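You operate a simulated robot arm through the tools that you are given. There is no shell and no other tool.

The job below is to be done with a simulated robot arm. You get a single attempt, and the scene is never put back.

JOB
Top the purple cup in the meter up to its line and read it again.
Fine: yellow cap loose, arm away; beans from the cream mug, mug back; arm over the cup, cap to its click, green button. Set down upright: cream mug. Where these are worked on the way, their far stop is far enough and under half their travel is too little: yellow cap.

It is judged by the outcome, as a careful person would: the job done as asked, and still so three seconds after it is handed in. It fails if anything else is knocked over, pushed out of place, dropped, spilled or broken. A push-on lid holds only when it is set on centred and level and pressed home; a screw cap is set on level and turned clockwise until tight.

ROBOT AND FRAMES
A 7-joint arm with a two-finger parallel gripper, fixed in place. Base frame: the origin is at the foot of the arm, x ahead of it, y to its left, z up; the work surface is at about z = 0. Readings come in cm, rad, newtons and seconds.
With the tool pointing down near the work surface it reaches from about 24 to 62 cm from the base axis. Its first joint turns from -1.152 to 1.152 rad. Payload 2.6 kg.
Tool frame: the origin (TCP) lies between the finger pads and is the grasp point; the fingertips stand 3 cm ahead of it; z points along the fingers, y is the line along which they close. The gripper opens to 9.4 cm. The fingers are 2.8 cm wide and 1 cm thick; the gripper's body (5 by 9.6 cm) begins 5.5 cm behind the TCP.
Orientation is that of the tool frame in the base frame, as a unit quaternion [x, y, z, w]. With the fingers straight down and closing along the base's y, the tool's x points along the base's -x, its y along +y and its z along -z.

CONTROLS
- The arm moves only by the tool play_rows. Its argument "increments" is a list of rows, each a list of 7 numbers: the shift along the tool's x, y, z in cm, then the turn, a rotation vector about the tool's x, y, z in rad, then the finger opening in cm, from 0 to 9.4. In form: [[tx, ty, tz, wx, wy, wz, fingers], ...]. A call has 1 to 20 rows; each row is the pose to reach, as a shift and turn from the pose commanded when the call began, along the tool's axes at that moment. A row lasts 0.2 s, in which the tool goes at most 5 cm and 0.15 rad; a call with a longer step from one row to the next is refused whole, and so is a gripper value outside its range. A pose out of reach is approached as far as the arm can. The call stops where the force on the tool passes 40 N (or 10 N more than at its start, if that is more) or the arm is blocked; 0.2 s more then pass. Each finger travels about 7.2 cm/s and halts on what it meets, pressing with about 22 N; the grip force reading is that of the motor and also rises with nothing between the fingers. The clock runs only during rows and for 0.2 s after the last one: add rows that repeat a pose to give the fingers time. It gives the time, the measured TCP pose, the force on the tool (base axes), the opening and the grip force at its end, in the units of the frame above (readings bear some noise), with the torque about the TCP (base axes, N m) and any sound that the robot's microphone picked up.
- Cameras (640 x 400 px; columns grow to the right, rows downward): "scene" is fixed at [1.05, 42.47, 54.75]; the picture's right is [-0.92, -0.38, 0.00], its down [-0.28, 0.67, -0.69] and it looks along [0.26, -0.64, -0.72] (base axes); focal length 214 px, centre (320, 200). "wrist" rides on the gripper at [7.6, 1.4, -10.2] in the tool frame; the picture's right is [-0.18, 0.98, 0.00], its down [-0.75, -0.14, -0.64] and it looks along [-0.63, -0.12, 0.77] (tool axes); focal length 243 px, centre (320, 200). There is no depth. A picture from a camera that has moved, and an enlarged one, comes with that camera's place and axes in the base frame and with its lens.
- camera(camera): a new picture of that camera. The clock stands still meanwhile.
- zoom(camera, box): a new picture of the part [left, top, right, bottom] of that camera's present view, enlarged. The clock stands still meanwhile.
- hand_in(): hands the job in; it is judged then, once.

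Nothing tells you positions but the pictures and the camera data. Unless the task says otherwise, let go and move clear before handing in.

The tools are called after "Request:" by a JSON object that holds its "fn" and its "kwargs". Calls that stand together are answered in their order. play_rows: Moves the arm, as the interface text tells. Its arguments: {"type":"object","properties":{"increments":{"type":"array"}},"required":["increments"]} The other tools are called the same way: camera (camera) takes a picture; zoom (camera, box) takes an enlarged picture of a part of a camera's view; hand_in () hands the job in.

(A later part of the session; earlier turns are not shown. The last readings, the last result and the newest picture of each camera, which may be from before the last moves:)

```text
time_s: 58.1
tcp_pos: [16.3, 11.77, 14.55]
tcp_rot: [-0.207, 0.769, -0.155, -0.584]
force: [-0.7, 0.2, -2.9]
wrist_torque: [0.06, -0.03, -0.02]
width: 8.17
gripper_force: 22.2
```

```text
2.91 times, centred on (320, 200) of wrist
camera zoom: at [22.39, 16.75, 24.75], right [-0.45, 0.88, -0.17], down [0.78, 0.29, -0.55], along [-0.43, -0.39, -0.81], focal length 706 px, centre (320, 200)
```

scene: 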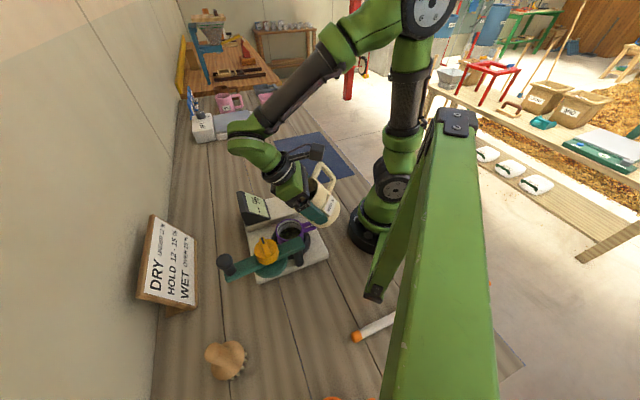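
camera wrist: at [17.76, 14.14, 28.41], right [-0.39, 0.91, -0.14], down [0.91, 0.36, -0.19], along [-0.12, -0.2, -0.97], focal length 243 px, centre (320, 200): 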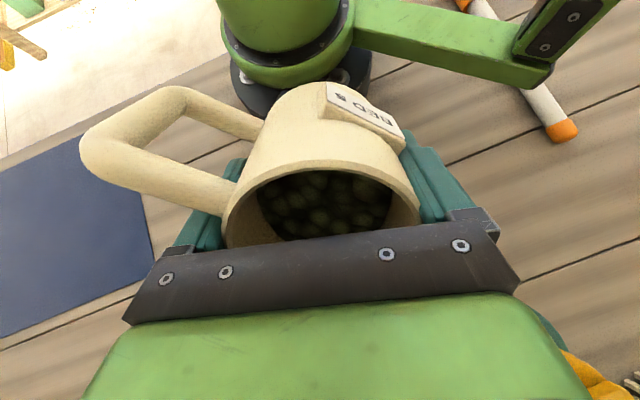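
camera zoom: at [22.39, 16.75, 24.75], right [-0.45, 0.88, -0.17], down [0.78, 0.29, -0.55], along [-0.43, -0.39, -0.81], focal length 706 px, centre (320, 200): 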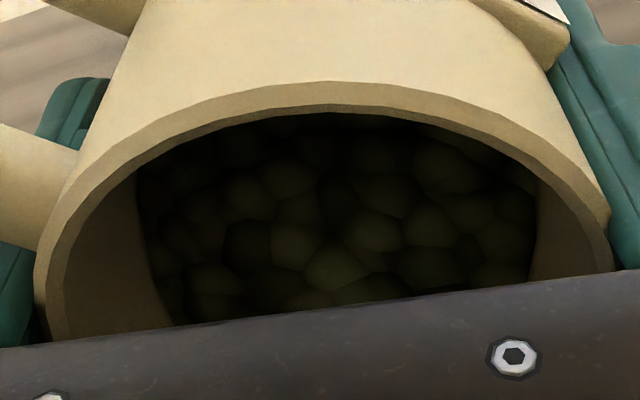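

Request:
{"fn": "play_rows", "kwargs": {"increments": [[0.1, 0, -0.12, 0, 0.03, 0, 6.5], [0.19, 0, -0.25, 0, 0.06, 0, 6.5], [0.19, 0, -0.25, 0, 0.06, 0, 6.5], [0.19, 0, -0.25, 0, 0.06, 0, 6.5]]}}

Request:
{"fn": "zoom", "kwargs": {"camera": "scene", "box": [255, 190, 335, 270]}}

Request:
{"fn": "zoom", "kwargs": {"camera": "wrist", "box": [210, 140, 430, 260]}}

```text
time_s: 59.1
tcp_pos: [16.44, 11.78, 14.81]
tcp_rot: [-0.203, 0.752, -0.162, -0.606]
force: [-0.2, -0.2, -2.9]
wrist_torque: [0.04, -0.02, -0.01]
width: 8.17
gripper_force: 22.0
```

```text
5.00 times, centred on (295, 230) of scene
camera zoom: at [1.05, 42.47, 54.75], right [-0.92, -0.38, 0.0], down [-0.28, 0.67, -0.69], along [0.26, -0.64, -0.72], focal length 1072 px, centre (445, 50)
```

zoom: 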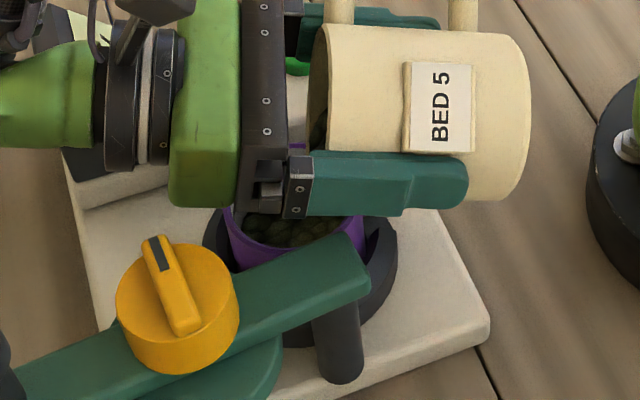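

```text
2.91 times, centred on (320, 200) of wrist
camera zoom: at [23.03, 17.18, 24.54], right [-0.46, 0.87, -0.18], down [0.75, 0.27, -0.6], along [-0.48, -0.41, -0.78], focal length 706 px, centre (320, 200)
```

zoom: 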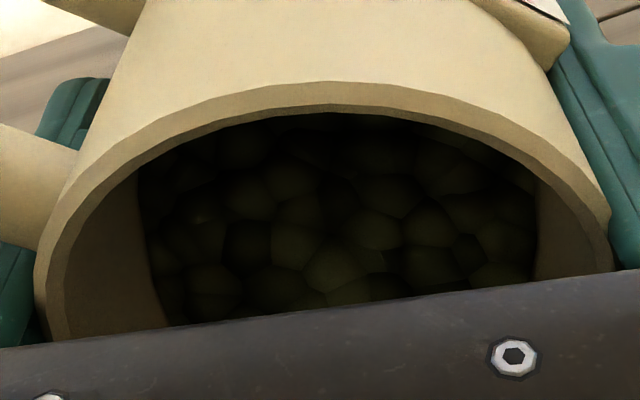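

Request:
{"fn": "zoom", "kwargs": {"camera": "scene", "box": [280, 220, 310, 250]}}

Request:
{"fn": "play_rows", "kwargs": {"increments": [[0.08, 0, -0.1, 0, 0.03, 0, 6.5], [0.16, 0, -0.2, 0, 0.05, 0, 6.5], [0.16, 0, -0.2, 0, 0.05, 0, 6.5], [0.16, 0, -0.2, 0, 0.05, 0, 6.5]]}}

Request:
{"fn": "zoom", "kwargs": {"camera": "scene", "box": [280, 220, 310, 250]}}

Request:
{"fn": "zoom", "kwargs": {"camera": "wrist", "box": [210, 140, 430, 260]}}

```text
13.33 times, centred on (295, 235) of scene
camera zoom: at [1.05, 42.47, 54.75], right [-0.92, -0.38, 0.0], down [-0.28, 0.67, -0.69], along [0.26, -0.64, -0.72], focal length 2860 px, centre (653, -267)
```

zoom: 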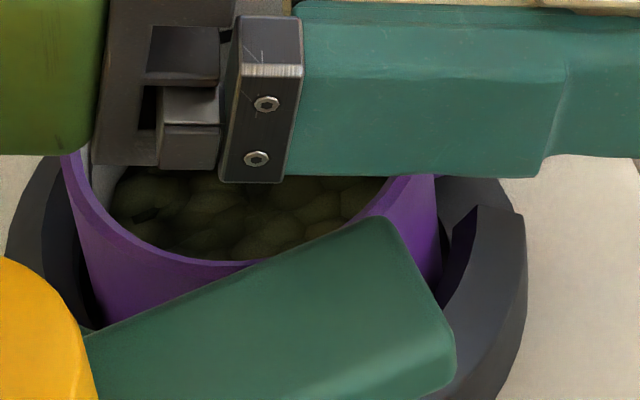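

```text
time_s: 60.1
tcp_pos: [16.51, 11.97, 15.09]
tcp_rot: [-0.198, 0.736, -0.167, -0.626]
force: [-0.4, 0.1, -2.2]
wrist_torque: [0.04, -0.04, -0.03]
width: 8.18
gripper_force: 21.8
```

```text
13.33 times, centred on (295, 235) of scene
camera zoom: at [1.05, 42.47, 54.75], right [-0.92, -0.38, 0.0], down [-0.28, 0.67, -0.69], along [0.26, -0.64, -0.72], focal length 2860 px, centre (653, -267)
```

zoom: 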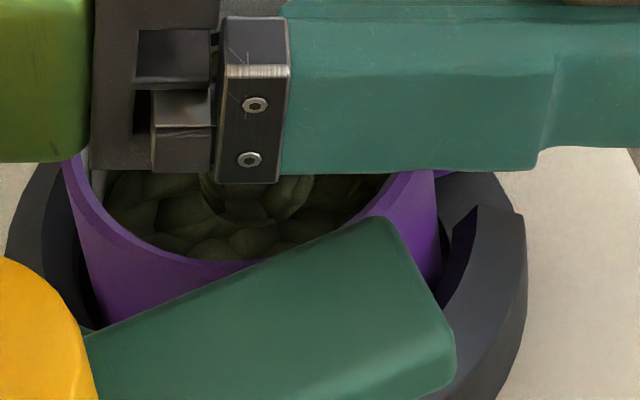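

```text
2.91 times, centred on (320, 200) of wrist
camera zoom: at [23.52, 17.48, 24.37], right [-0.47, 0.87, -0.18], down [0.72, 0.26, -0.64], along [-0.51, -0.43, -0.75], focal length 706 px, centre (320, 200)
```

zoom: 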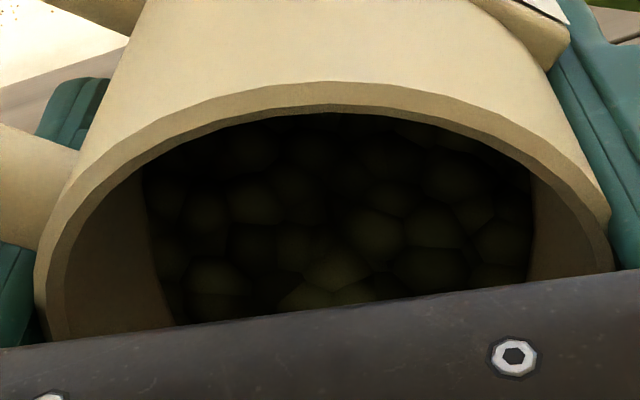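

The bean pattern in the cup changed, so pouring has begun. I'll tip back a little to stop the flow, raise for a clear view, and check the level.

Request:
{"fn": "play_rows", "kwargs": {"increments": [[0, 0, 0, 0, -0.12, 0, 6.5], [0, 0, 0, 0, -0.25, 0, 6.5], [1.5, 0, 0, 0, -0.38, 0, 6.5], [3.2, 0, -0.3, 0, -0.5, 0, 6.5], [4.5, 0, -0.6, 0, -0.6, 0, 6.5], [5, 0, -0.8, 0, -0.65, 0, 6.5]]}}

Request:
{"fn": "zoom", "kwargs": {"camera": "scene", "box": [270, 210, 320, 260]}}

Request:
{"fn": "zoom", "kwargs": {"camera": "scene", "box": [255, 170, 345, 270]}}

Request:
{"fn": "zoom", "kwargs": {"camera": "wrist", "box": [210, 140, 430, 260]}}

```text
time_s: 61.5
tcp_pos: [16.53, 11.91, 20.24]
tcp_rot: [-0.241, 0.897, -0.095, -0.357]
force: [0.6, 0.2, -2.4]
wrist_torque: [0.09, -0.03, 0.01]
width: 8.19
gripper_force: 21.4
```

```text
8.00 times, centred on (295, 235) of scene
camera zoom: at [1.05, 42.47, 54.75], right [-0.92, -0.38, 0.0], down [-0.28, 0.67, -0.69], along [0.26, -0.64, -0.72], focal length 1716 px, centre (520, -80)
```

zoom: 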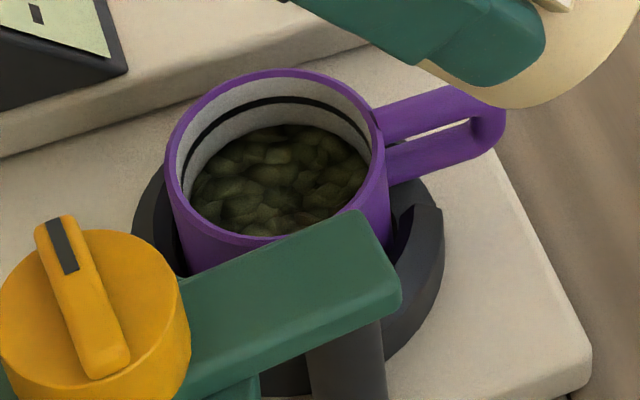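

```text
4.00 times, centred on (300, 220) of scene
camera zoom: at [1.05, 42.47, 54.75], right [-0.92, -0.38, 0.0], down [-0.28, 0.67, -0.69], along [0.26, -0.64, -0.72], focal length 858 px, centre (400, 120)
```

zoom: 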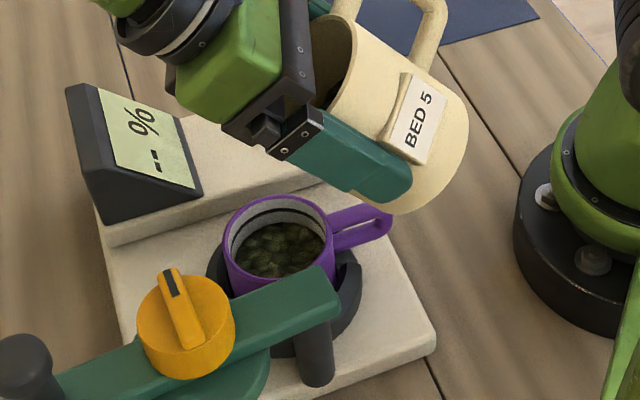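

```text
2.91 times, centred on (320, 200) of wrist
camera zoom: at [17.08, 13.77, 32.9], right [-0.38, 0.92, -0.12], down [0.93, 0.37, -0.05], along [0.0, -0.13, -0.99], focal length 706 px, centre (320, 200)
```

zoom: 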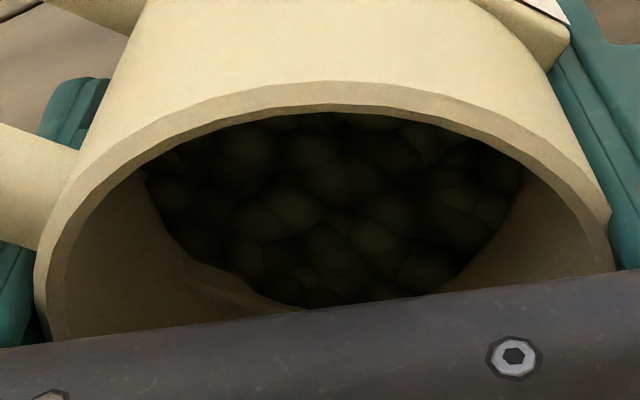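

The level has risen by a bit under half of what's needed, with nothing spilled. I'll go back to the pouring pose and give a little more.

Request:
{"fn": "play_rows", "kwargs": {"increments": [[-0.69, 0, 0.72, 0, 0.1, 0, 6.5], [-1.38, 0, 1.45, 0, 0.2, 0, 6.5], [-2.07, 0, 2.17, 0, 0.3, 0, 6.5], [-2.76, 0, 2.9, 0, 0.4, 0, 6.5], [-3.24, 0, 3.41, 0, 0.5, 0, 6.5], [-3.44, 0, 3.62, 0, 0.6, 0, 6.5], [-3.49, 0, 3.663, 0, 0.65, 0, 6.5], [-3.49, 0, 3.663, 0, 0.65, 0, 6.5]]}}

Request:
{"fn": "zoom", "kwargs": {"camera": "scene", "box": [280, 220, 310, 250]}}

```text
time_s: 63.3
tcp_pos: [16.48, 11.93, 15.15]
tcp_rot: [-0.198, 0.736, -0.166, -0.625]
force: [-0.9, 0.5, -3.2]
wrist_torque: [0.05, -0.03, -0.02]
width: 8.19
gripper_force: 22.1
```

```text
13.33 times, centred on (295, 235) of scene
camera zoom: at [1.05, 42.47, 54.75], right [-0.92, -0.38, 0.0], down [-0.28, 0.67, -0.69], along [0.26, -0.64, -0.72], focal length 2860 px, centre (653, -267)
```

zoom: 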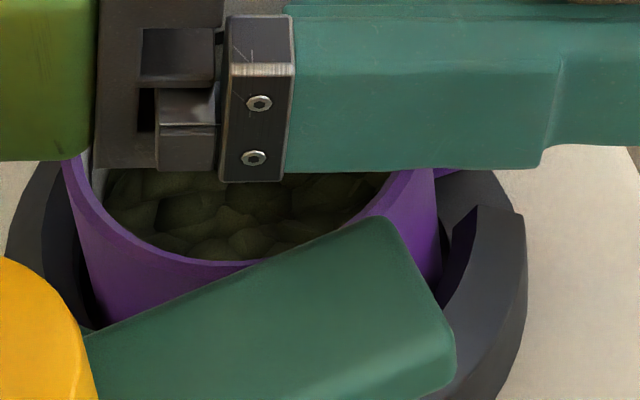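

Request:
{"fn": "play_rows", "kwargs": {"increments": [[0.06, 0, -0.08, 0, 0.02, 0, 6.5], [0.126, 0, -0.162, 0, 0.04, 0, 6.5], [0.126, 0, -0.162, 0, 0.04, 0, 6.5]]}}

Request:
{"fn": "zoom", "kwargs": {"camera": "scene", "box": [280, 220, 310, 250]}}

Request:
{"fn": "zoom", "kwargs": {"camera": "wrist", "box": [210, 140, 430, 260]}}

```text
time_s: 64.1
tcp_pos: [16.69, 11.97, 15.29]
tcp_rot: [-0.195, 0.724, -0.17, -0.64]
force: [-0.1, 0.4, -2.7]
wrist_torque: [0.05, -0.04, 0.02]
width: 8.18
gripper_force: 22.1
```

```text
13.33 times, centred on (295, 235) of scene
camera zoom: at [1.05, 42.47, 54.75], right [-0.92, -0.38, 0.0], down [-0.28, 0.67, -0.69], along [0.26, -0.64, -0.72], focal length 2860 px, centre (653, -267)
```

zoom: 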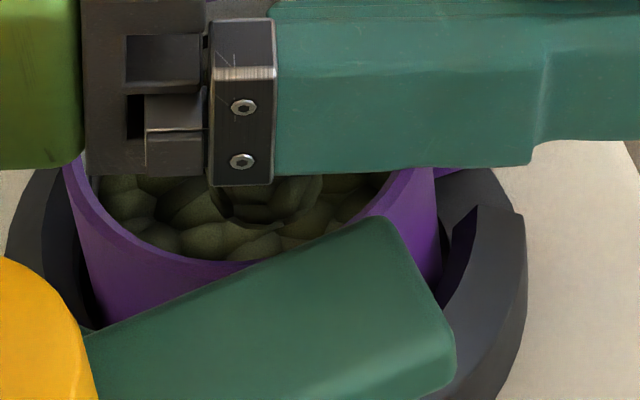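

```text
2.91 times, centred on (320, 200) of wrist
camera zoom: at [23.95, 17.71, 24.15], right [-0.47, 0.86, -0.18], down [0.7, 0.24, -0.67], along [-0.53, -0.44, -0.72], focal length 706 px, centre (320, 200)
```

zoom: 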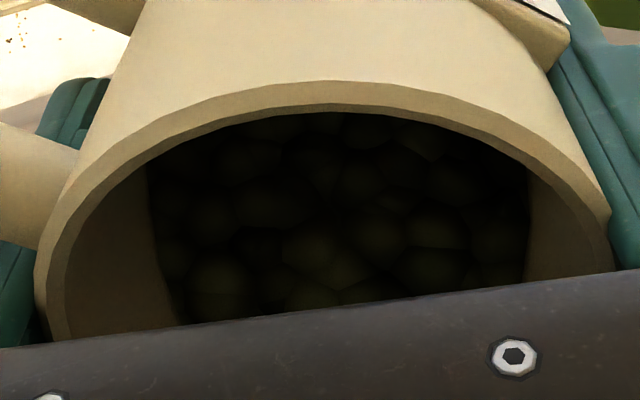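

The flow is on again. I'll tip back and check the level.

Request:
{"fn": "play_rows", "kwargs": {"increments": [[0, 0, 0, 0, -0.14, 0, 6.5], [0, 0, 0, 0, -0.28, 0, 6.5], [1.5, 0, 0, 0, -0.42, 0, 6.5], [3.2, 0, -0.3, 0, -0.54, 0, 6.5], [4.5, 0, -0.6, 0, -0.64, 0, 6.5], [5, 0, -0.8, 0, -0.69, 0, 6.5]]}}

Request:
{"fn": "zoom", "kwargs": {"camera": "scene", "box": [270, 210, 320, 260]}}

Request:
{"fn": "zoom", "kwargs": {"camera": "scene", "box": [280, 215, 310, 240]}}

```text
time_s: 65.5
tcp_pos: [16.99, 12.14, 20.46]
tcp_rot: [-0.241, 0.897, -0.094, -0.357]
force: [0.3, 0.6, -2.4]
wrist_torque: [0.04, -0.01, -0.05]
width: 8.15
gripper_force: 22.3
```

```text
8.00 times, centred on (295, 235) of scene
camera zoom: at [1.05, 42.47, 54.75], right [-0.92, -0.38, 0.0], down [-0.28, 0.67, -0.69], along [0.26, -0.64, -0.72], focal length 1716 px, centre (520, -80)
```

zoom: 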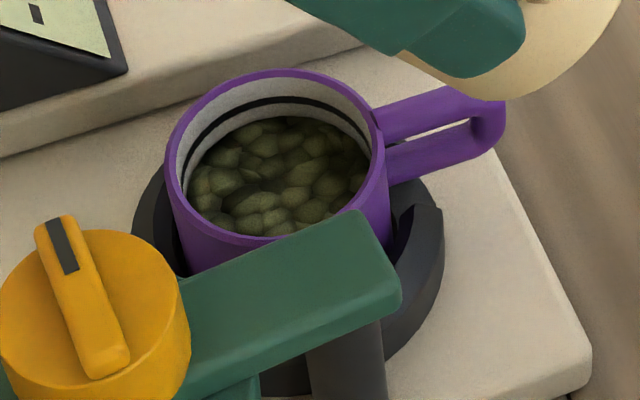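

```text
16.00 times, centred on (295, 228) of scene
camera zoom: at [1.05, 42.47, 54.75], right [-0.92, -0.38, 0.0], down [-0.28, 0.67, -0.69], along [0.26, -0.64, -0.72], focal length 3432 px, centre (720, -240)
```

zoom: 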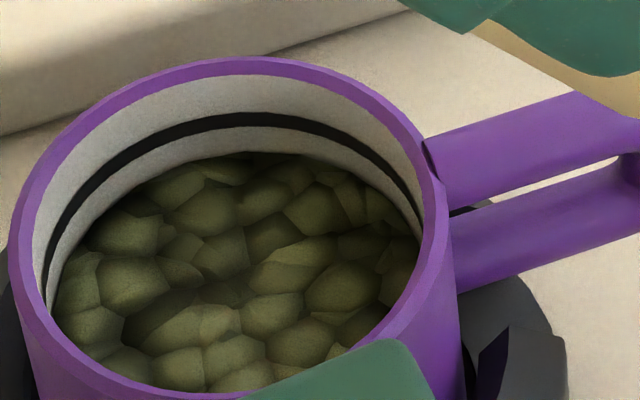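

The beans are now about 1 cm below the line. I'll make one more controlled pour, with the tip-back in the same call so the pour time is fixed.

Request:
{"fn": "play_rows", "kwargs": {"increments": [[-0.67, 0, 0.76, 0, 0.11, 0, 6.5], [-1.34, 0, 1.52, 0, 0.22, 0, 6.5], [-2.01, 0, 2.28, 0, 0.33, 0, 6.5], [-2.68, 0, 3.04, 0, 0.44, 0, 6.5], [-3.15, 0, 3.55, 0, 0.55, 0, 6.5], [-3.34, 0, 3.79, 0, 0.65, 0, 6.5], [-3.355, 0, 3.66, 0, 0.7, 0, 6.5], [-3.362, 0, 3.537, 0, 0.74, 0, 6.5], [-3.362, 0, 3.537, 0, 0.74, 0, 6.5], [-3.362, 0, 3.537, 0, 0.62, 0, 6.5], [-3.362, 0, 3.537, 0, 0.48, 0, 6.5], [-2.68, 0, 3.04, 0, 0.36, 0, 6.5], [-1.34, 0, 1.52, 0, 0.22, 0, 6.5], [0, 0, 0, 0, 0.1, 0, 6.5], [0, 0, 0, 0, 0.0, 0, 6.5]]}}

Request:
{"fn": "zoom", "kwargs": {"camera": "scene", "box": [270, 210, 320, 260]}}

Request:
{"fn": "zoom", "kwargs": {"camera": "scene", "box": [280, 215, 310, 240]}}

```text
time_s: 68.7
tcp_pos: [16.82, 12.08, 20.41]
tcp_rot: [-0.24, 0.897, -0.094, -0.358]
force: [0.2, -0.5, -1.3]
wrist_torque: [0.04, -0.03, 0.01]
width: 8.18
gripper_force: 21.6
```

```text
8.00 times, centred on (295, 235) of scene
camera zoom: at [1.05, 42.47, 54.75], right [-0.92, -0.38, 0.0], down [-0.28, 0.67, -0.69], along [0.26, -0.64, -0.72], focal length 1716 px, centre (520, -80)
```

zoom: 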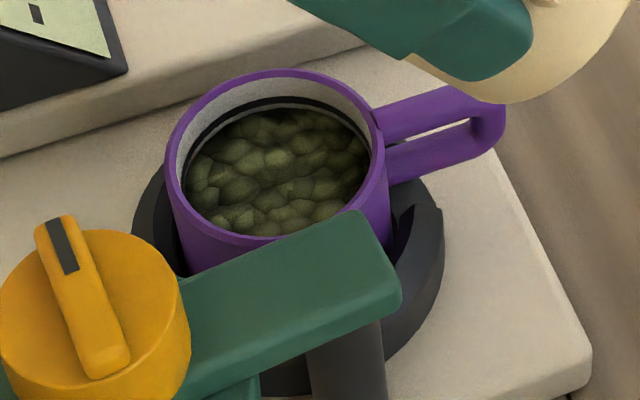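

```text
16.00 times, centred on (295, 228) of scene
camera zoom: at [1.05, 42.47, 54.75], right [-0.92, -0.38, 0.0], down [-0.28, 0.67, -0.69], along [0.26, -0.64, -0.72], focal length 3432 px, centre (720, -240)
```

zoom: 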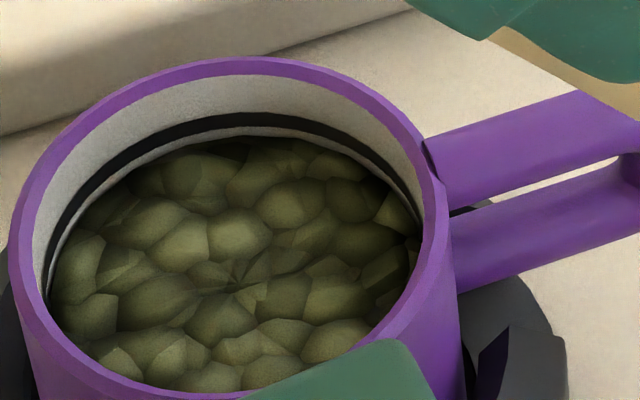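

The beans are now just under the line, with about half a centimetre to the line's middle. I'll make one last short pour of similar size.

Request:
{"fn": "play_rows", "kwargs": {"increments": [[-0.67, 0, 0.76, 0, 0.11, 0, 6.5], [-1.34, 0, 1.52, 0, 0.22, 0, 6.5], [-2.01, 0, 2.28, 0, 0.33, 0, 6.5], [-2.68, 0, 3.04, 0, 0.44, 0, 6.5], [-3.15, 0, 3.55, 0, 0.55, 0, 6.5], [-3.34, 0, 3.79, 0, 0.65, 0, 6.5], [-3.36, 0, 3.62, 0, 0.71, 0, 6.5], [-3.37, 0, 3.43, 0, 0.76, 0, 6.5], [-3.37, 0, 3.43, 0, 0.74, 0, 6.5], [-3.362, 0, 3.537, 0, 0.62, 0, 6.5], [-3.362, 0, 3.537, 0, 0.48, 0, 6.5], [-2.68, 0, 3.04, 0, 0.36, 0, 6.5], [-1.34, 0, 1.52, 0, 0.22, 0, 6.5], [0, 0, 0, 0, 0.1, 0, 6.5], [0, 0, 0, 0, 0.0, 0, 6.5]]}}

Request:
{"fn": "zoom", "kwargs": {"camera": "scene", "box": [270, 210, 320, 260]}}

Request:
{"fn": "zoom", "kwargs": {"camera": "scene", "box": [280, 215, 310, 240]}}

```text
time_s: 71.9
tcp_pos: [16.86, 12.23, 20.46]
tcp_rot: [-0.241, 0.897, -0.095, -0.357]
force: [0.0, -0.1, -2.9]
wrist_torque: [0.07, -0.05, -0.01]
width: 8.18
gripper_force: 22.1
```

```text
8.00 times, centred on (295, 235) of scene
camera zoom: at [1.05, 42.47, 54.75], right [-0.92, -0.38, 0.0], down [-0.28, 0.67, -0.69], along [0.26, -0.64, -0.72], focal length 1716 px, centre (520, -80)
```

zoom: 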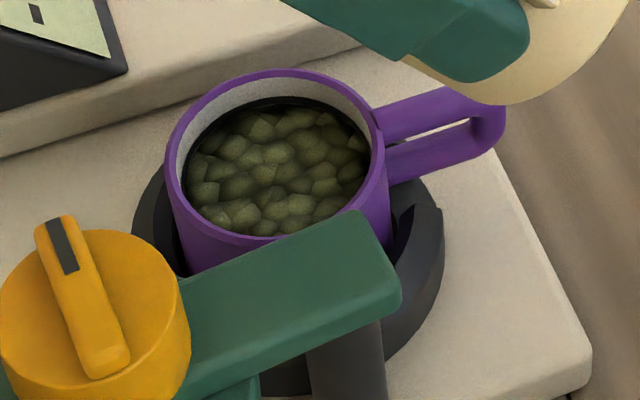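

```text
16.00 times, centred on (295, 228) of scene
camera zoom: at [1.05, 42.47, 54.75], right [-0.92, -0.38, 0.0], down [-0.28, 0.67, -0.69], along [0.26, -0.64, -0.72], focal length 3432 px, centre (720, -240)
```

zoom: 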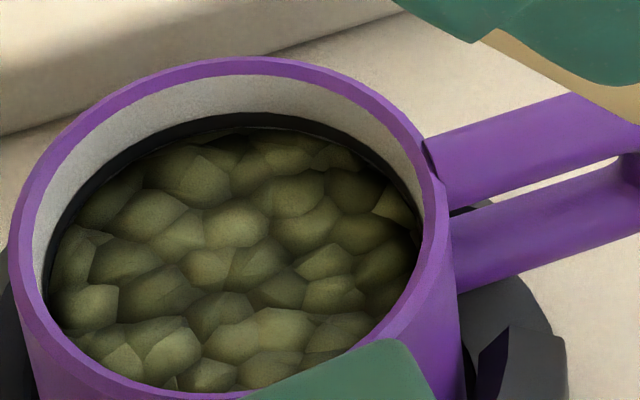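

The level now touches the lower edge of the line. One more very short tip should bring it onto the line.

Request:
{"fn": "play_rows", "kwargs": {"increments": [[-0.67, 0, 0.76, 0, 0.11, 0, 6.5], [-1.34, 0, 1.52, 0, 0.22, 0, 6.5], [-2.01, 0, 2.28, 0, 0.33, 0, 6.5], [-2.68, 0, 3.04, 0, 0.44, 0, 6.5], [-3.15, 0, 3.55, 0, 0.55, 0, 6.5], [-3.34, 0, 3.79, 0, 0.65, 0, 6.5], [-3.36, 0, 3.62, 0, 0.71, 0, 6.5], [-3.37, 0, 3.43, 0, 0.755, 0, 6.5], [-3.362, 0, 3.537, 0, 0.64, 0, 6.5], [-3.362, 0, 3.537, 0, 0.5, 0, 6.5], [-2.68, 0, 3.04, 0, 0.36, 0, 6.5], [-1.34, 0, 1.52, 0, 0.22, 0, 6.5], [0, 0, 0, 0, 0.1, 0, 6.5], [0, 0, 0, 0, 0.0, 0, 6.5]]}}

Request:
{"fn": "zoom", "kwargs": {"camera": "scene", "box": [255, 170, 345, 270]}}

Request:
{"fn": "zoom", "kwargs": {"camera": "scene", "box": [280, 215, 310, 240]}}

```text
time_s: 74.9
tcp_pos: [16.71, 12.01, 20.49]
tcp_rot: [-0.241, 0.897, -0.095, -0.358]
force: [-0.7, -0.2, -2.6]
wrist_torque: [0.06, 0.01, 0.02]
width: 8.16
gripper_force: 22.0
```

```text
4.00 times, centred on (300, 220) of scene
camera zoom: at [1.05, 42.47, 54.75], right [-0.92, -0.38, 0.0], down [-0.28, 0.67, -0.69], along [0.26, -0.64, -0.72], focal length 858 px, centre (400, 120)
```

zoom: 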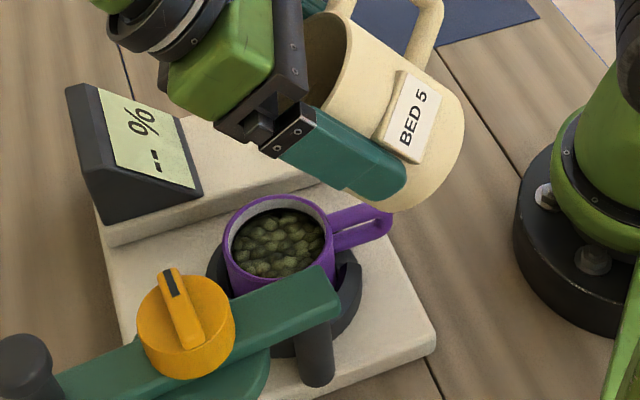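

```text
16.00 times, centred on (295, 228) of scene
camera zoom: at [1.05, 42.47, 54.75], right [-0.92, -0.38, 0.0], down [-0.28, 0.67, -0.69], along [0.26, -0.64, -0.72], focal length 3432 px, centre (720, -240)
```

zoom: 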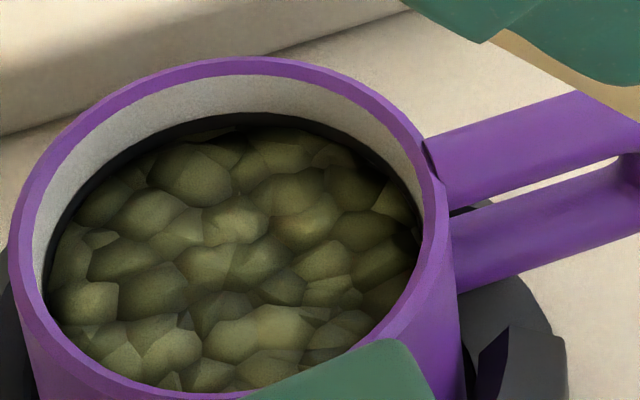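

The bean level now sits on the line and nothing is spilled. I'll bring the mug upright while backing out along the same line.

Request:
{"fn": "play_rows", "kwargs": {"increments": [[0.327, 0, -1.069, 0, -0.05, 0, 6.5], [0.272, 0, -3.19, 0, -0.13, 0, 6.5], [-0.506, 0, -5.999, 0, -0.22, 0, 6.5], [-1.492, 0, -8.591, 0, -0.32, 0, 6.5], [-2.753, 0, -10.894, 0, -0.42, 0, 6.5], [-4.151, 0, -13.051, 0, -0.52, 0, 6.5], [-5.172, 0, -14.298, 0, -0.62, 0, 6.5], [-5.607, 0, -14.711, 0, -0.7, 0, 6.5], [-5.607, 0, -14.711, 0, -0.76, 0, 6.5], [-5.607, 0, -14.711, 0, -0.76, 0, 6.5]]}}

Request:
{"fn": "camera", "kwargs": {"camera": "scene"}}

Request:
{"fn": "camera", "kwargs": {"camera": "wrist"}}

```text
time_s: 77.1
tcp_pos: [29.2, 19.02, 27.09]
tcp_rot: [-0.259, 0.966, 0.001, 0.002]
force: [-0.4, 0.7, -2.1]
wrist_torque: [0.04, 0.0, -0.02]
width: 8.19
gripper_force: 21.8
```

```text
taken
```

scene: 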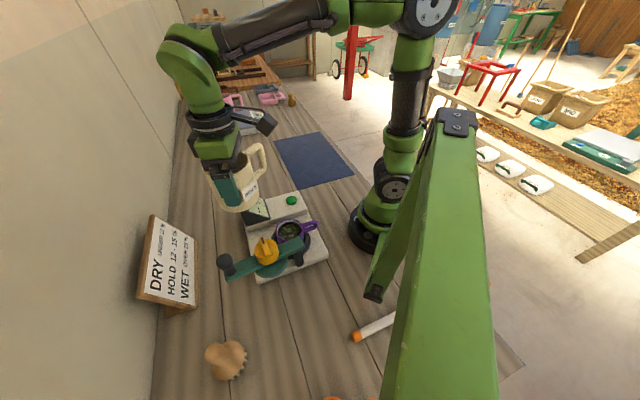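

```text
taken
camera wrist: at [21.84, 16.32, 37.42], right [-0.33, 0.94, 0.0], down [0.72, 0.25, 0.64], along [0.61, 0.22, -0.77], focal length 243 px, centre (320, 200)
```

wrist: 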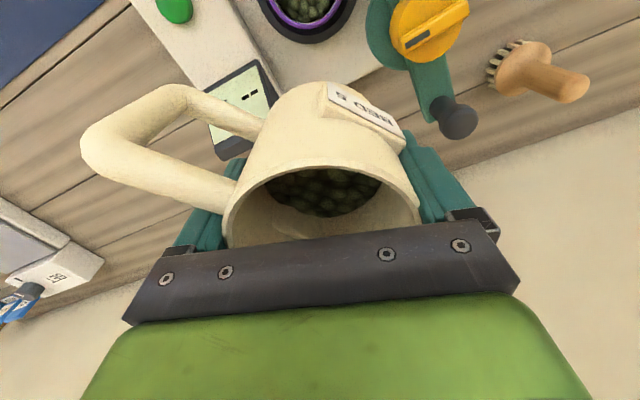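

The mug is upright again. I'll carry it back to its place on the mat.

Request:
{"fn": "play_rows", "kwargs": {"increments": [[0.29, -1.29, 0, 0, 0, 0.05, 6.5], [0.91, -4.09, 0, 0, 0, 0.13, 6.5], [1.63, -7.32, 0, 0, 0, 0.22, 6.5], [2.34, -10.55, 0, 0, 0, 0.32, 6.5], [3.06, -13.79, 0, 0, 0, 0.42, 6.5], [3.78, -17.02, 0, 0, 0, 0.52, 6.5], [4.45, -20.03, 0, 0, 0, 0.62, 6.5], [5.6, -21.9, 0, 0, 0, 0.66, 6.5], [7.74, -23.15, 0, 0, 0, 0.674, 6.5], [10.3, -24.5, 0, 0, 0, 0.674, 6.5], [12.9, -25.9, 0, 0, 0, 0.674, 6.5], [15.5, -27.3, 0, 0, 0, 0.674, 6.5], [18.0, -28.7, 0, 0, 0, 0.674, 6.5], [20.2, -29.9, 0, 0, 0, 0.674, 6.5], [21.6, -30.7, 0, 0, 0, 0.674, 6.5], [22.16, -30.99, 0, 0, 0, 0.674, 6.5], [22.16, -30.99, 0, 0, 0, 0.674, 6.5]]}}

Request:
{"fn": "camera", "kwargs": {"camera": "scene"}}

```text
time_s: 80.7
tcp_pos: [25.29, -18.98, 27.11]
tcp_rot: [0.075, 0.997, 0.001, 0.0]
force: [0.1, 0.7, -1.5]
wrist_torque: [0.04, -0.01, 0.02]
width: 8.18
gripper_force: 22.1
```

```text
taken
```

scene: 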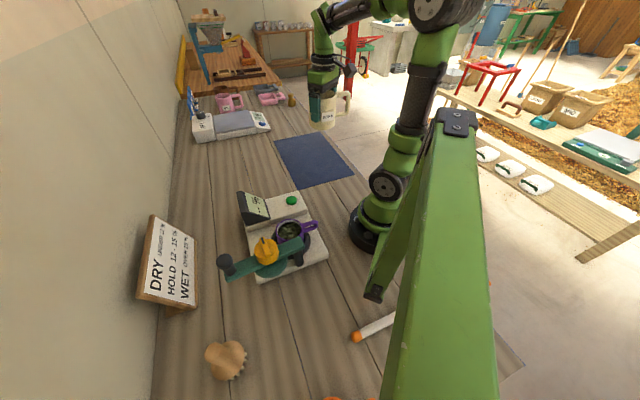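

Request:
{"fn": "play_rows", "kwargs": {"increments": [[-0.1, 0, 1.5, 0, 0, 0, 6.5], [-0.15, 0.05, 4, 0, 0, 0, 6.5], [-0.15, 0.05, 7, 0, 0, 0, 6.5], [-0.15, 0.05, 10, 0, 0, 0, 6.5], [-0.15, 0.05, 13, 0, 0, 0, 6.5], [-0.15, 0.05, 16, 0, 0, 0, 6.5], [-0.15, 0.05, 18.3, 0, 0, 0, 6.5], [-0.15, 0.05, 19.6, 0, 0, 0, 6.5], [-0.15, 0.05, 20.3, 0, 0, 0, 6.5], [-0.15, 0.05, 20.3, 0, 0, 0, 6.5]]}}

Request:
{"fn": "zoom", "kwargs": {"camera": "scene", "box": [290, 110, 360, 190]}}

```text
time_s: 82.9
tcp_pos: [25.69, -18.53, 6.76]
tcp_rot: [0.075, 0.997, 0.002, 0.0]
force: [-0.3, -0.7, -2.2]
wrist_torque: [0.03, -0.03, 0.0]
width: 8.15
gripper_force: 21.9
```

```text
5.00 times, centred on (325, 150) of scene
camera zoom: at [1.05, 42.47, 54.75], right [-0.92, -0.38, 0.0], down [-0.28, 0.67, -0.69], along [0.26, -0.64, -0.72], focal length 1072 px, centre (295, 450)
```

zoom: 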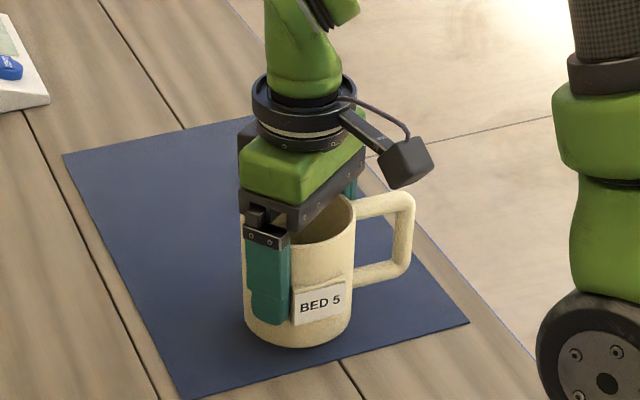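

Request:
{"fn": "play_rows", "kwargs": {"increments": [[0.1, -0.15, 0.2, 0, 0, 0, 6.5], [0.1, -0.15, 0.4, 0, 0, 0, 6.5], [0.1, -0.15, 0.6, 0, 0, 0, 6.5]]}}

```text
time_s: 83.7
tcp_pos: [25.42, -18.81, 6.2]
tcp_rot: [0.076, 0.997, 0.003, 0.0]
force: [0.6, -0.3, -2.6]
wrist_torque: [0.02, 0.0, 0.02]
width: 8.18
gripper_force: 21.8
```

Request:
{"fn": "play_rows", "kwargs": {"increments": [[0, 0, 0.1, 0, 0, 0, 6.5], [0, 0, 0.18, 0, 0, 0, 6.5], [0, 0, 0.18, 0, 0, 0, 6.5]]}}

Request:
{"fn": "zoom", "kwargs": {"camera": "scene", "box": [290, 120, 360, 190]}}

```text
time_s: 84.5
tcp_pos: [25.35, -18.85, 5.97]
tcp_rot: [0.075, 0.997, 0.001, 0.0]
force: [-0.4, 0.2, -1.7]
wrist_torque: [0.0, -0.02, 0.06]
width: 8.15
gripper_force: 22.1
```

```text
5.71 times, centred on (325, 155) of scene
camera zoom: at [1.05, 42.47, 54.75], right [-0.92, -0.38, 0.0], down [-0.28, 0.67, -0.69], along [0.26, -0.64, -0.72], focal length 1226 px, centre (291, 457)
```

zoom: 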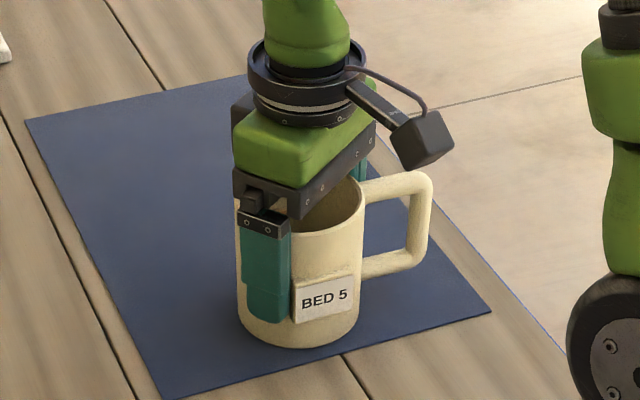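

Request:
{"fn": "play_rows", "kwargs": {"increments": [[0, 0, 0.06, 0, 0, 0, 6.5], [0, 0, 0.06, 0, 0, 0, 6.5]]}}

```text
time_s: 85.1
tcp_pos: [25.48, -18.67, 5.99]
tcp_rot: [0.075, 0.997, 0.002, 0.0]
force: [-0.4, -0.2, -3.2]
wrist_torque: [0.03, -0.02, -0.01]
width: 8.2
gripper_force: 21.7
```

Request:
{"fn": "play_rows", "kwargs": {"increments": [[0, 0, 0.06, 0, 0, 0, 6.5], [0, 0, 0.12, 0, 0, 0, 6.5], [0, 0, 0.12, 0, 0, 0, 6.5]]}}

```text
time_s: 85.9
tcp_pos: [25.51, -18.91, 5.89]
tcp_rot: [0.075, 0.997, 0.0, 0.002]
force: [0.3, 3.9, 20.8]
wrist_torque: [-0.37, -0.15, 0.09]
width: 8.18
gripper_force: 21.4
```

The mug is on the mat: I feel its support. I'll ease off slightly, open slowly, and lift straight up.

Request:
{"fn": "play_rows", "kwargs": {"increments": [[0, 0, -0.04, 0, 0, 0, 6.5], [0, 0, -0.04, 0, 0, 0, 8.4], [0, 0, -0.04, 0, 0, 0, 8.8], [0, 0, -0.04, 0, 0, 0, 9.2], [0, 0, -0.04, 0, 0, 0, 9.4], [0, 0, -0.04, 0, 0, 0, 9.4]]}}

Request:
{"fn": "camera", "kwargs": {"camera": "wrist"}}

Request:
{"fn": "zoom", "kwargs": {"camera": "scene", "box": [290, 120, 360, 190]}}

```text
time_s: 87.3
tcp_pos: [25.44, -18.95, 5.82]
tcp_rot: [0.075, 0.997, 0.002, 0.0]
force: [0.2, -0.3, 0.8]
wrist_torque: [-0.03, 0.0, 0.01]
width: 9.42
gripper_force: 0.0
```

```text
taken
camera wrist: at [18.07, -16.42, 16.14], right [0.33, 0.94, 0.0], down [0.72, -0.25, 0.64], along [0.61, -0.21, -0.77], focal length 243 px, centre (320, 200)
```

wrist: 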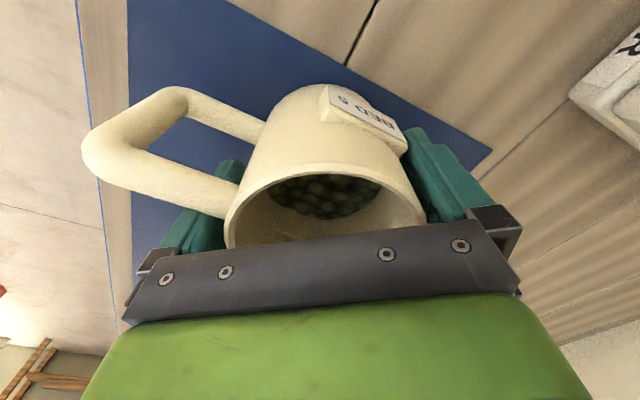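

```text
5.71 times, centred on (325, 155) of scene
camera zoom: at [1.05, 42.47, 54.75], right [-0.92, -0.38, 0.0], down [-0.28, 0.67, -0.69], along [0.26, -0.64, -0.72], focal length 1226 px, centre (291, 457)
```

zoom: 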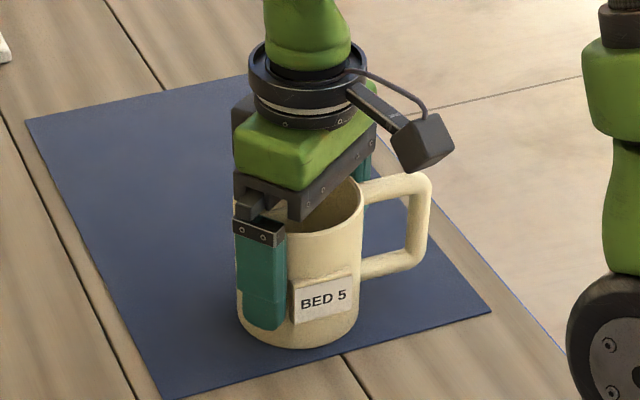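

Request:
{"fn": "play_rows", "kwargs": {"increments": [[0, 0, -0.5, 0, 0, 0, 9.4], [0, 0, -1.5, 0, 0, 0, 9.4], [0, 0, -3, 0, 0, 0, 9.4], [0, 0, -5, 0, 0, 0, 9.4], [0, 0, -8, 0, 0, 0, 9.4], [0, 0, -12, 0, 0, 0, 9.4], [0, 0, -16, 0, 0, 0, 9.4], [0, 0, -20, 0, 0, 0, 9.4]]}}

Request:
{"fn": "zoom", "kwargs": {"camera": "scene", "box": [290, 120, 360, 190]}}

Request:
{"fn": "camera", "kwargs": {"camera": "scene"}}

```text
time_s: 89.1
tcp_pos: [25.73, -18.77, 25.85]
tcp_rot: [0.074, 0.997, 0.002, 0.0]
force: [-0.1, -0.6, 0.5]
wrist_torque: [0.02, -0.01, -0.02]
width: 9.4
gripper_force: 0.0
```

```text
5.71 times, centred on (325, 155) of scene
camera zoom: at [1.05, 42.47, 54.75], right [-0.92, -0.38, 0.0], down [-0.28, 0.67, -0.69], along [0.26, -0.64, -0.72], focal length 1226 px, centre (291, 457)
```

zoom: 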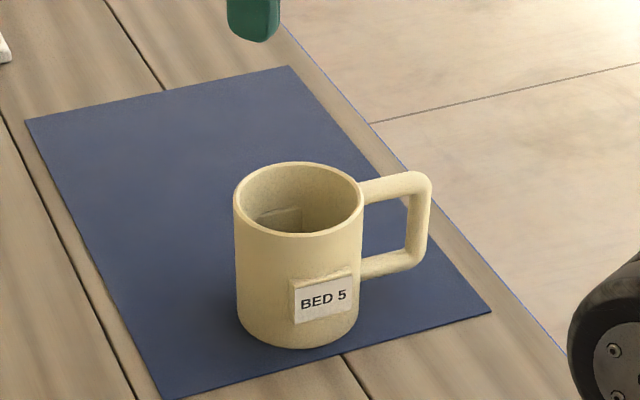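

```text
taken
```

scene: 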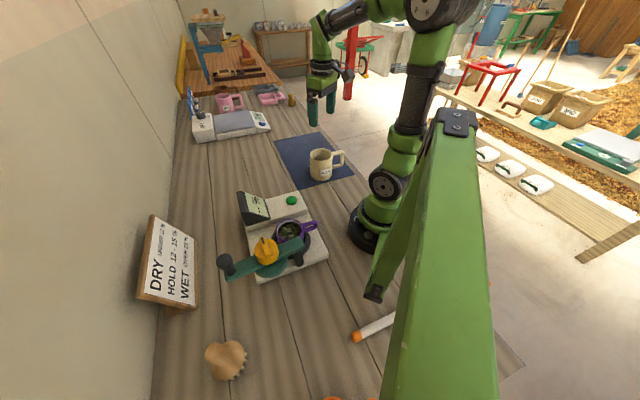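

The mug is standing upright on the mat where it was. Next I'll go back to the arm's knob, near (25, 31.4), to swing it over the cup.

Request:
{"fn": "play_rows", "kwargs": {"increments": [[-1.08, 4.34, -0.7, 0, 0, -0.1, 9.4], [-2.17, 8.67, -1.4, 0, 0, -0.2, 8], [-3.25, 13.0, -2.05, 0, 0, -0.3, 6.5], [-4.33, 17.35, -2.7, 0, 0, -0.4, 6.5], [-5.42, 21.7, -3.4, 0, 0, -0.5, 6.5], [-6.5, 26.02, -4.1, 0, 0, -0.6, 6.5], [-4.41, 29.38, -3.8, 0, 0, -0.7, 6.5], [-2.32, 32.73, -3.5, 0, 0, -0.8, 6.5], [-0.23, 36.09, -3.2, 0, 0, -0.9, 6.5], [1.86, 39.44, -3.0, 0, 0, -1.0, 6.5], [3.96, 42.8, -2.7, 0, 0, -1.073, 6.5], [6.05, 46.15, -2.4, 0, 0, -1.073, 6.5], [8.14, 49.51, -2.1, 0, 0, -1.073, 6.5], [8.14, 49.51, -2.1, 0, 0, -1.073, 6.5]]}}

Request:
{"fn": "camera", "kwargs": {"camera": "wrist"}}

Request:
{"fn": "zoom", "kwargs": {"camera": "scene", "box": [200, 170, 330, 290]}}

```text
time_s: 92.1
tcp_pos: [24.77, 31.2, 28.22]
tcp_rot: [-0.445, 0.896, 0.002, 0.001]
force: [-0.4, -0.3, -0.4]
wrist_torque: [-0.02, -0.01, 0.01]
width: 6.49
gripper_force: 0.0
```

```text
taken
camera wrist: at [18.97, 25.87, 38.5], right [-0.67, 0.74, 0.0], down [0.57, 0.51, 0.64], along [0.48, 0.43, -0.77], focal length 243 px, centre (320, 200)
```

wrist: 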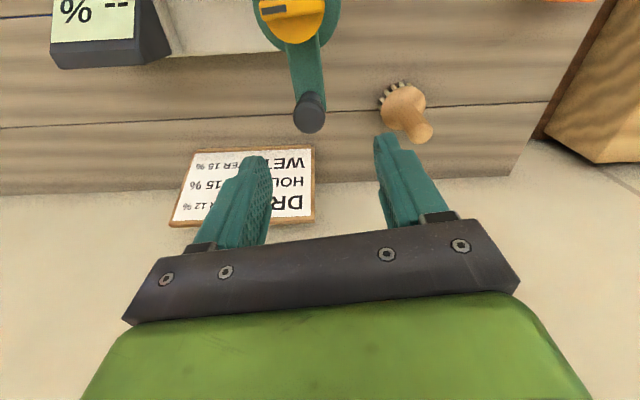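

```text
3.33 times, centred on (265, 230) of scene
camera zoom: at [1.05, 42.47, 54.75], right [-0.92, -0.38, 0.0], down [-0.28, 0.67, -0.69], along [0.26, -0.64, -0.72], focal length 715 px, centre (503, 100)
```

zoom: 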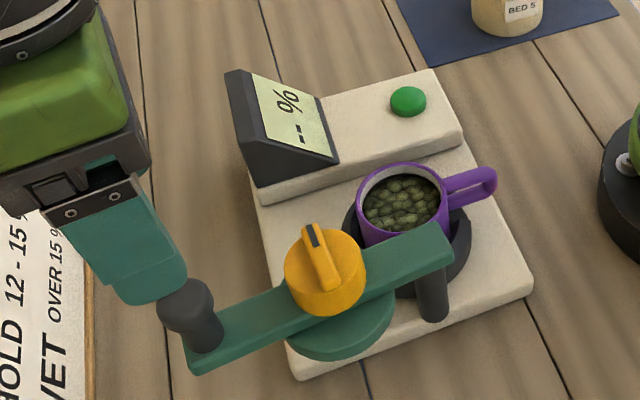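

Request:
{"fn": "play_rows", "kwargs": {"increments": [[0, -0.45, 2, 0, 0, 0, 6.5], [0, -0.88, 4, 0, 0, 0, 6.5], [0, -0.88, 6, 0, 0, 0, 6.5], [0, -0.88, 6.8, 0, 0, 0, 6.5], [0, -0.88, 6.8, 0, 0, 0, 6.5]]}}

Request:
{"fn": "zoom", "kwargs": {"camera": "wrist", "box": [220, 60, 420, 240]}}

Request:
{"fn": "zoom", "kwargs": {"camera": "scene", "box": [200, 170, 330, 290]}}

```text
time_s: 93.3
tcp_pos: [25.49, 30.63, 21.31]
tcp_rot: [-0.446, 0.895, 0.002, 0.001]
force: [-0.2, 0.0, -0.3]
wrist_torque: [-0.04, -0.03, 0.0]
width: 6.52
gripper_force: 0.1
```

```text
2.22 times, centred on (320, 150) of wrist
camera zoom: at [19.76, 25.36, 31.54], right [-0.67, 0.74, 0.0], down [0.57, 0.51, 0.64], along [0.48, 0.43, -0.77], focal length 539 px, centre (320, 311)
```

zoom: 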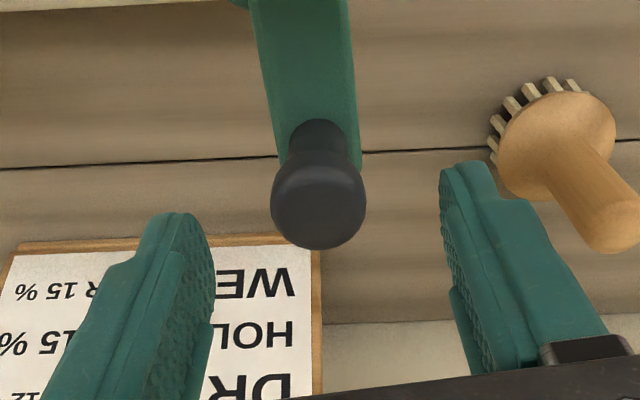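

```text
3.33 times, centred on (265, 230) of scene
camera zoom: at [1.05, 42.47, 54.75], right [-0.92, -0.38, 0.0], down [-0.28, 0.67, -0.69], along [0.26, -0.64, -0.72], focal length 715 px, centre (503, 100)
```

zoom: 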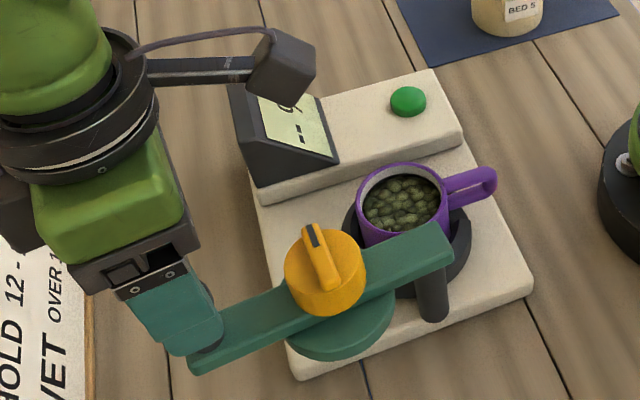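

Request:
{"fn": "play_rows", "kwargs": {"increments": [[-0.4, 0, 1.5, 0, 0, 0, 6.5], [-0.55, 0, 3, 0, 0, 0, 6.5], [-0.55, 0, 4.2, 0, 0, 0, 6.5], [-0.55, 0, 4.9, 0, 0, 0, 6.5], [-0.55, 0, 4.9, 0, 0, 0, 5.0], [-0.55, 0, 4.9, 0, 0, 0, 4.2], [-0.55, 0, 4.9, 0, 0, 0, 3.6], [-0.55, 0, 4.9, 0, 0, 0, 3.6]]}}

Request:
{"fn": "zoom", "kwargs": {"camera": "wrist", "box": [220, 80, 420, 260]}}

```text
time_s: 95.1
tcp_pos: [25.78, 31.26, 16.31]
tcp_rot: [-0.445, 0.895, 0.001, 0.0]
force: [-1.3, -0.2, 0.9]
wrist_torque: [0.0, 0.0, 0.0]
width: 3.6
gripper_force: 0.2
```

```text
2.22 times, centred on (320, 170) of wrist
camera zoom: at [20.07, 25.92, 26.59], right [-0.67, 0.74, 0.0], down [0.57, 0.51, 0.64], along [0.48, 0.43, -0.77], focal length 539 px, centre (320, 267)
```

zoom: 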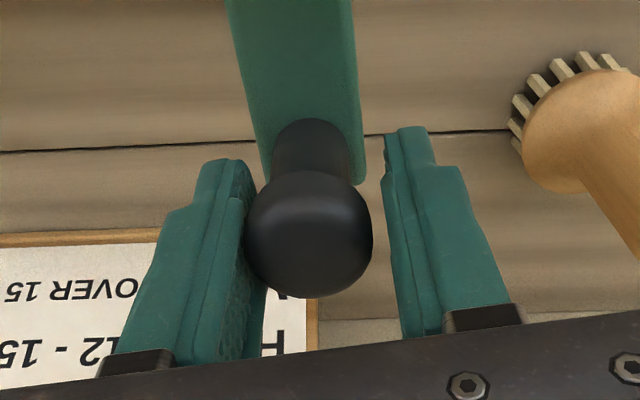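

The knob is caged. I'll swing the arm clockwise, back towards the cup.

Request:
{"fn": "play_rows", "kwargs": {"increments": [[0.02, -0.75, 0, 0, 0, 0.05, 3.6], [0.075, -1.4975, 0, 0, 0, 0.1, 3.6], [0.299, -2.98, 0, 0, 0, 0.2, 3.6], [0.67, -4.433, 0, 0, 0, 0.3, 3.6], [1.184, -5.841, 0, 0, 0, 0.4, 3.6], [1.836, -7.191, 0, 0, 0, 0.5, 3.6], [2.62, -8.47, 0, 0, 0, 0.6, 3.6], [3.527, -9.663, 0, 0, 0, 0.7, 3.6], [4.549, -10.76, 0, 0, 0, 0.8, 3.6]]}}

Request:
{"fn": "zoom", "kwargs": {"camera": "wrist", "box": [220, 80, 420, 260]}}

Request:
{"fn": "zoom", "kwargs": {"camera": "scene", "box": [200, 150, 330, 270]}}

```text
time_s: 97.1
tcp_pos: [31.77, 21.28, 16.41]
tcp_rot: [-0.06, 0.998, 0.002, 0.001]
force: [-0.3, 0.9, 0.3]
wrist_torque: [-0.01, -0.03, 0.02]
width: 3.64
gripper_force: 0.0
```

```text
2.22 times, centred on (320, 170) of wrist
camera zoom: at [23.95, 21.59, 26.75], right [0.06, 1.0, 0.0], down [0.76, -0.05, 0.64], along [0.64, -0.04, -0.77], focal length 539 px, centre (320, 267)
```

zoom: 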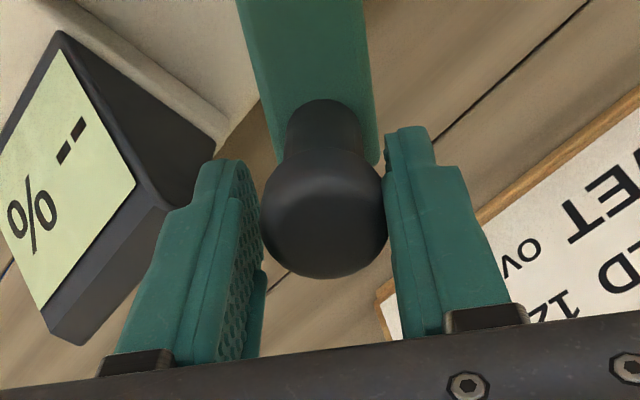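

```text
3.33 times, centred on (265, 210) of scene
camera zoom: at [1.05, 42.47, 54.75], right [-0.92, -0.38, 0.0], down [-0.28, 0.67, -0.69], along [0.26, -0.64, -0.72], focal length 715 px, centre (503, 167)
```

zoom: 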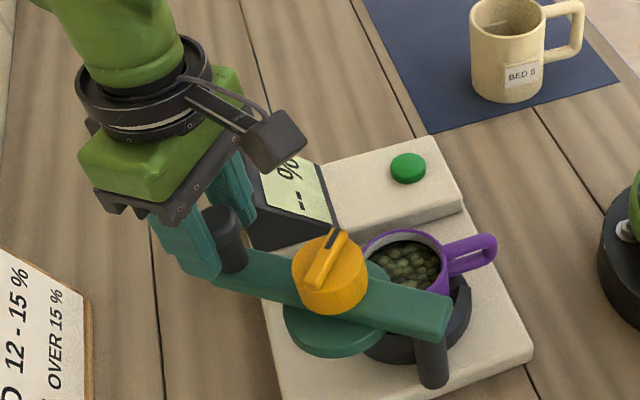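

Request:
{"fn": "play_rows", "kwargs": {"increments": [[0.17, -1.4875, 0, 0, 0, 0.1, 3.6], [0.5, -2.96, 0, 0, 0, 0.2, 3.6], [0.97, -4.403, 0, 0, 0, 0.3, 3.6], [1.48, -5.802, 0, 0, 0, 0.4, 3.6], [2.12, -7.143, 0, 0, 0, 0.5, 3.6], [2.9, -8.413, 0, 0, 0, 0.6, 3.6], [3.8, -9.599, 0, 0, 0, 0.7, 3.6]]}}

Request:
{"fn": "zoom", "kwargs": {"camera": "wrist", "box": [220, 80, 420, 260]}}

Request:
{"fn": "zoom", "kwargs": {"camera": "scene", "box": [230, 150, 330, 260]}}

```text
time_s: 98.7
tcp_pos: [29.01, 11.06, 16.46]
tcp_rot: [0.286, 0.958, 0.003, 0.0]
force: [1.4, 1.3, 0.0]
wrist_torque: [0.02, -0.02, 0.01]
width: 3.61
gripper_force: 0.6
```

```text
2.22 times, centred on (320, 170) of wrist
camera zoom: at [23.41, 16.42, 26.74], right [0.69, 0.72, 0.0], down [0.55, -0.53, 0.64], along [0.46, -0.44, -0.77], focal length 539 px, centre (320, 267)
```

zoom: 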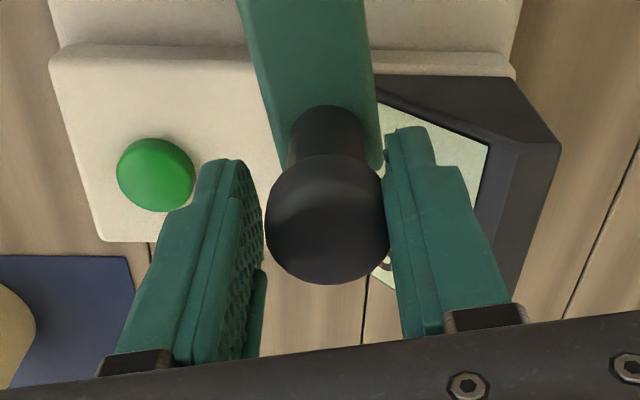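

```text
3.64 times, centred on (280, 205) of scene
camera zoom: at [1.05, 42.47, 54.75], right [-0.92, -0.38, 0.0], down [-0.28, 0.67, -0.69], along [0.26, -0.64, -0.72], focal length 780 px, centre (466, 182)
```

zoom: 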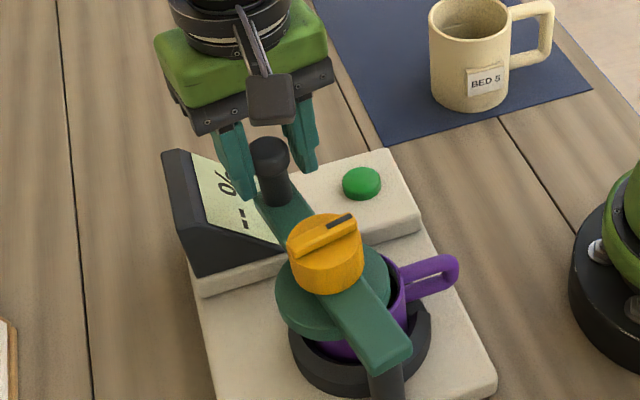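

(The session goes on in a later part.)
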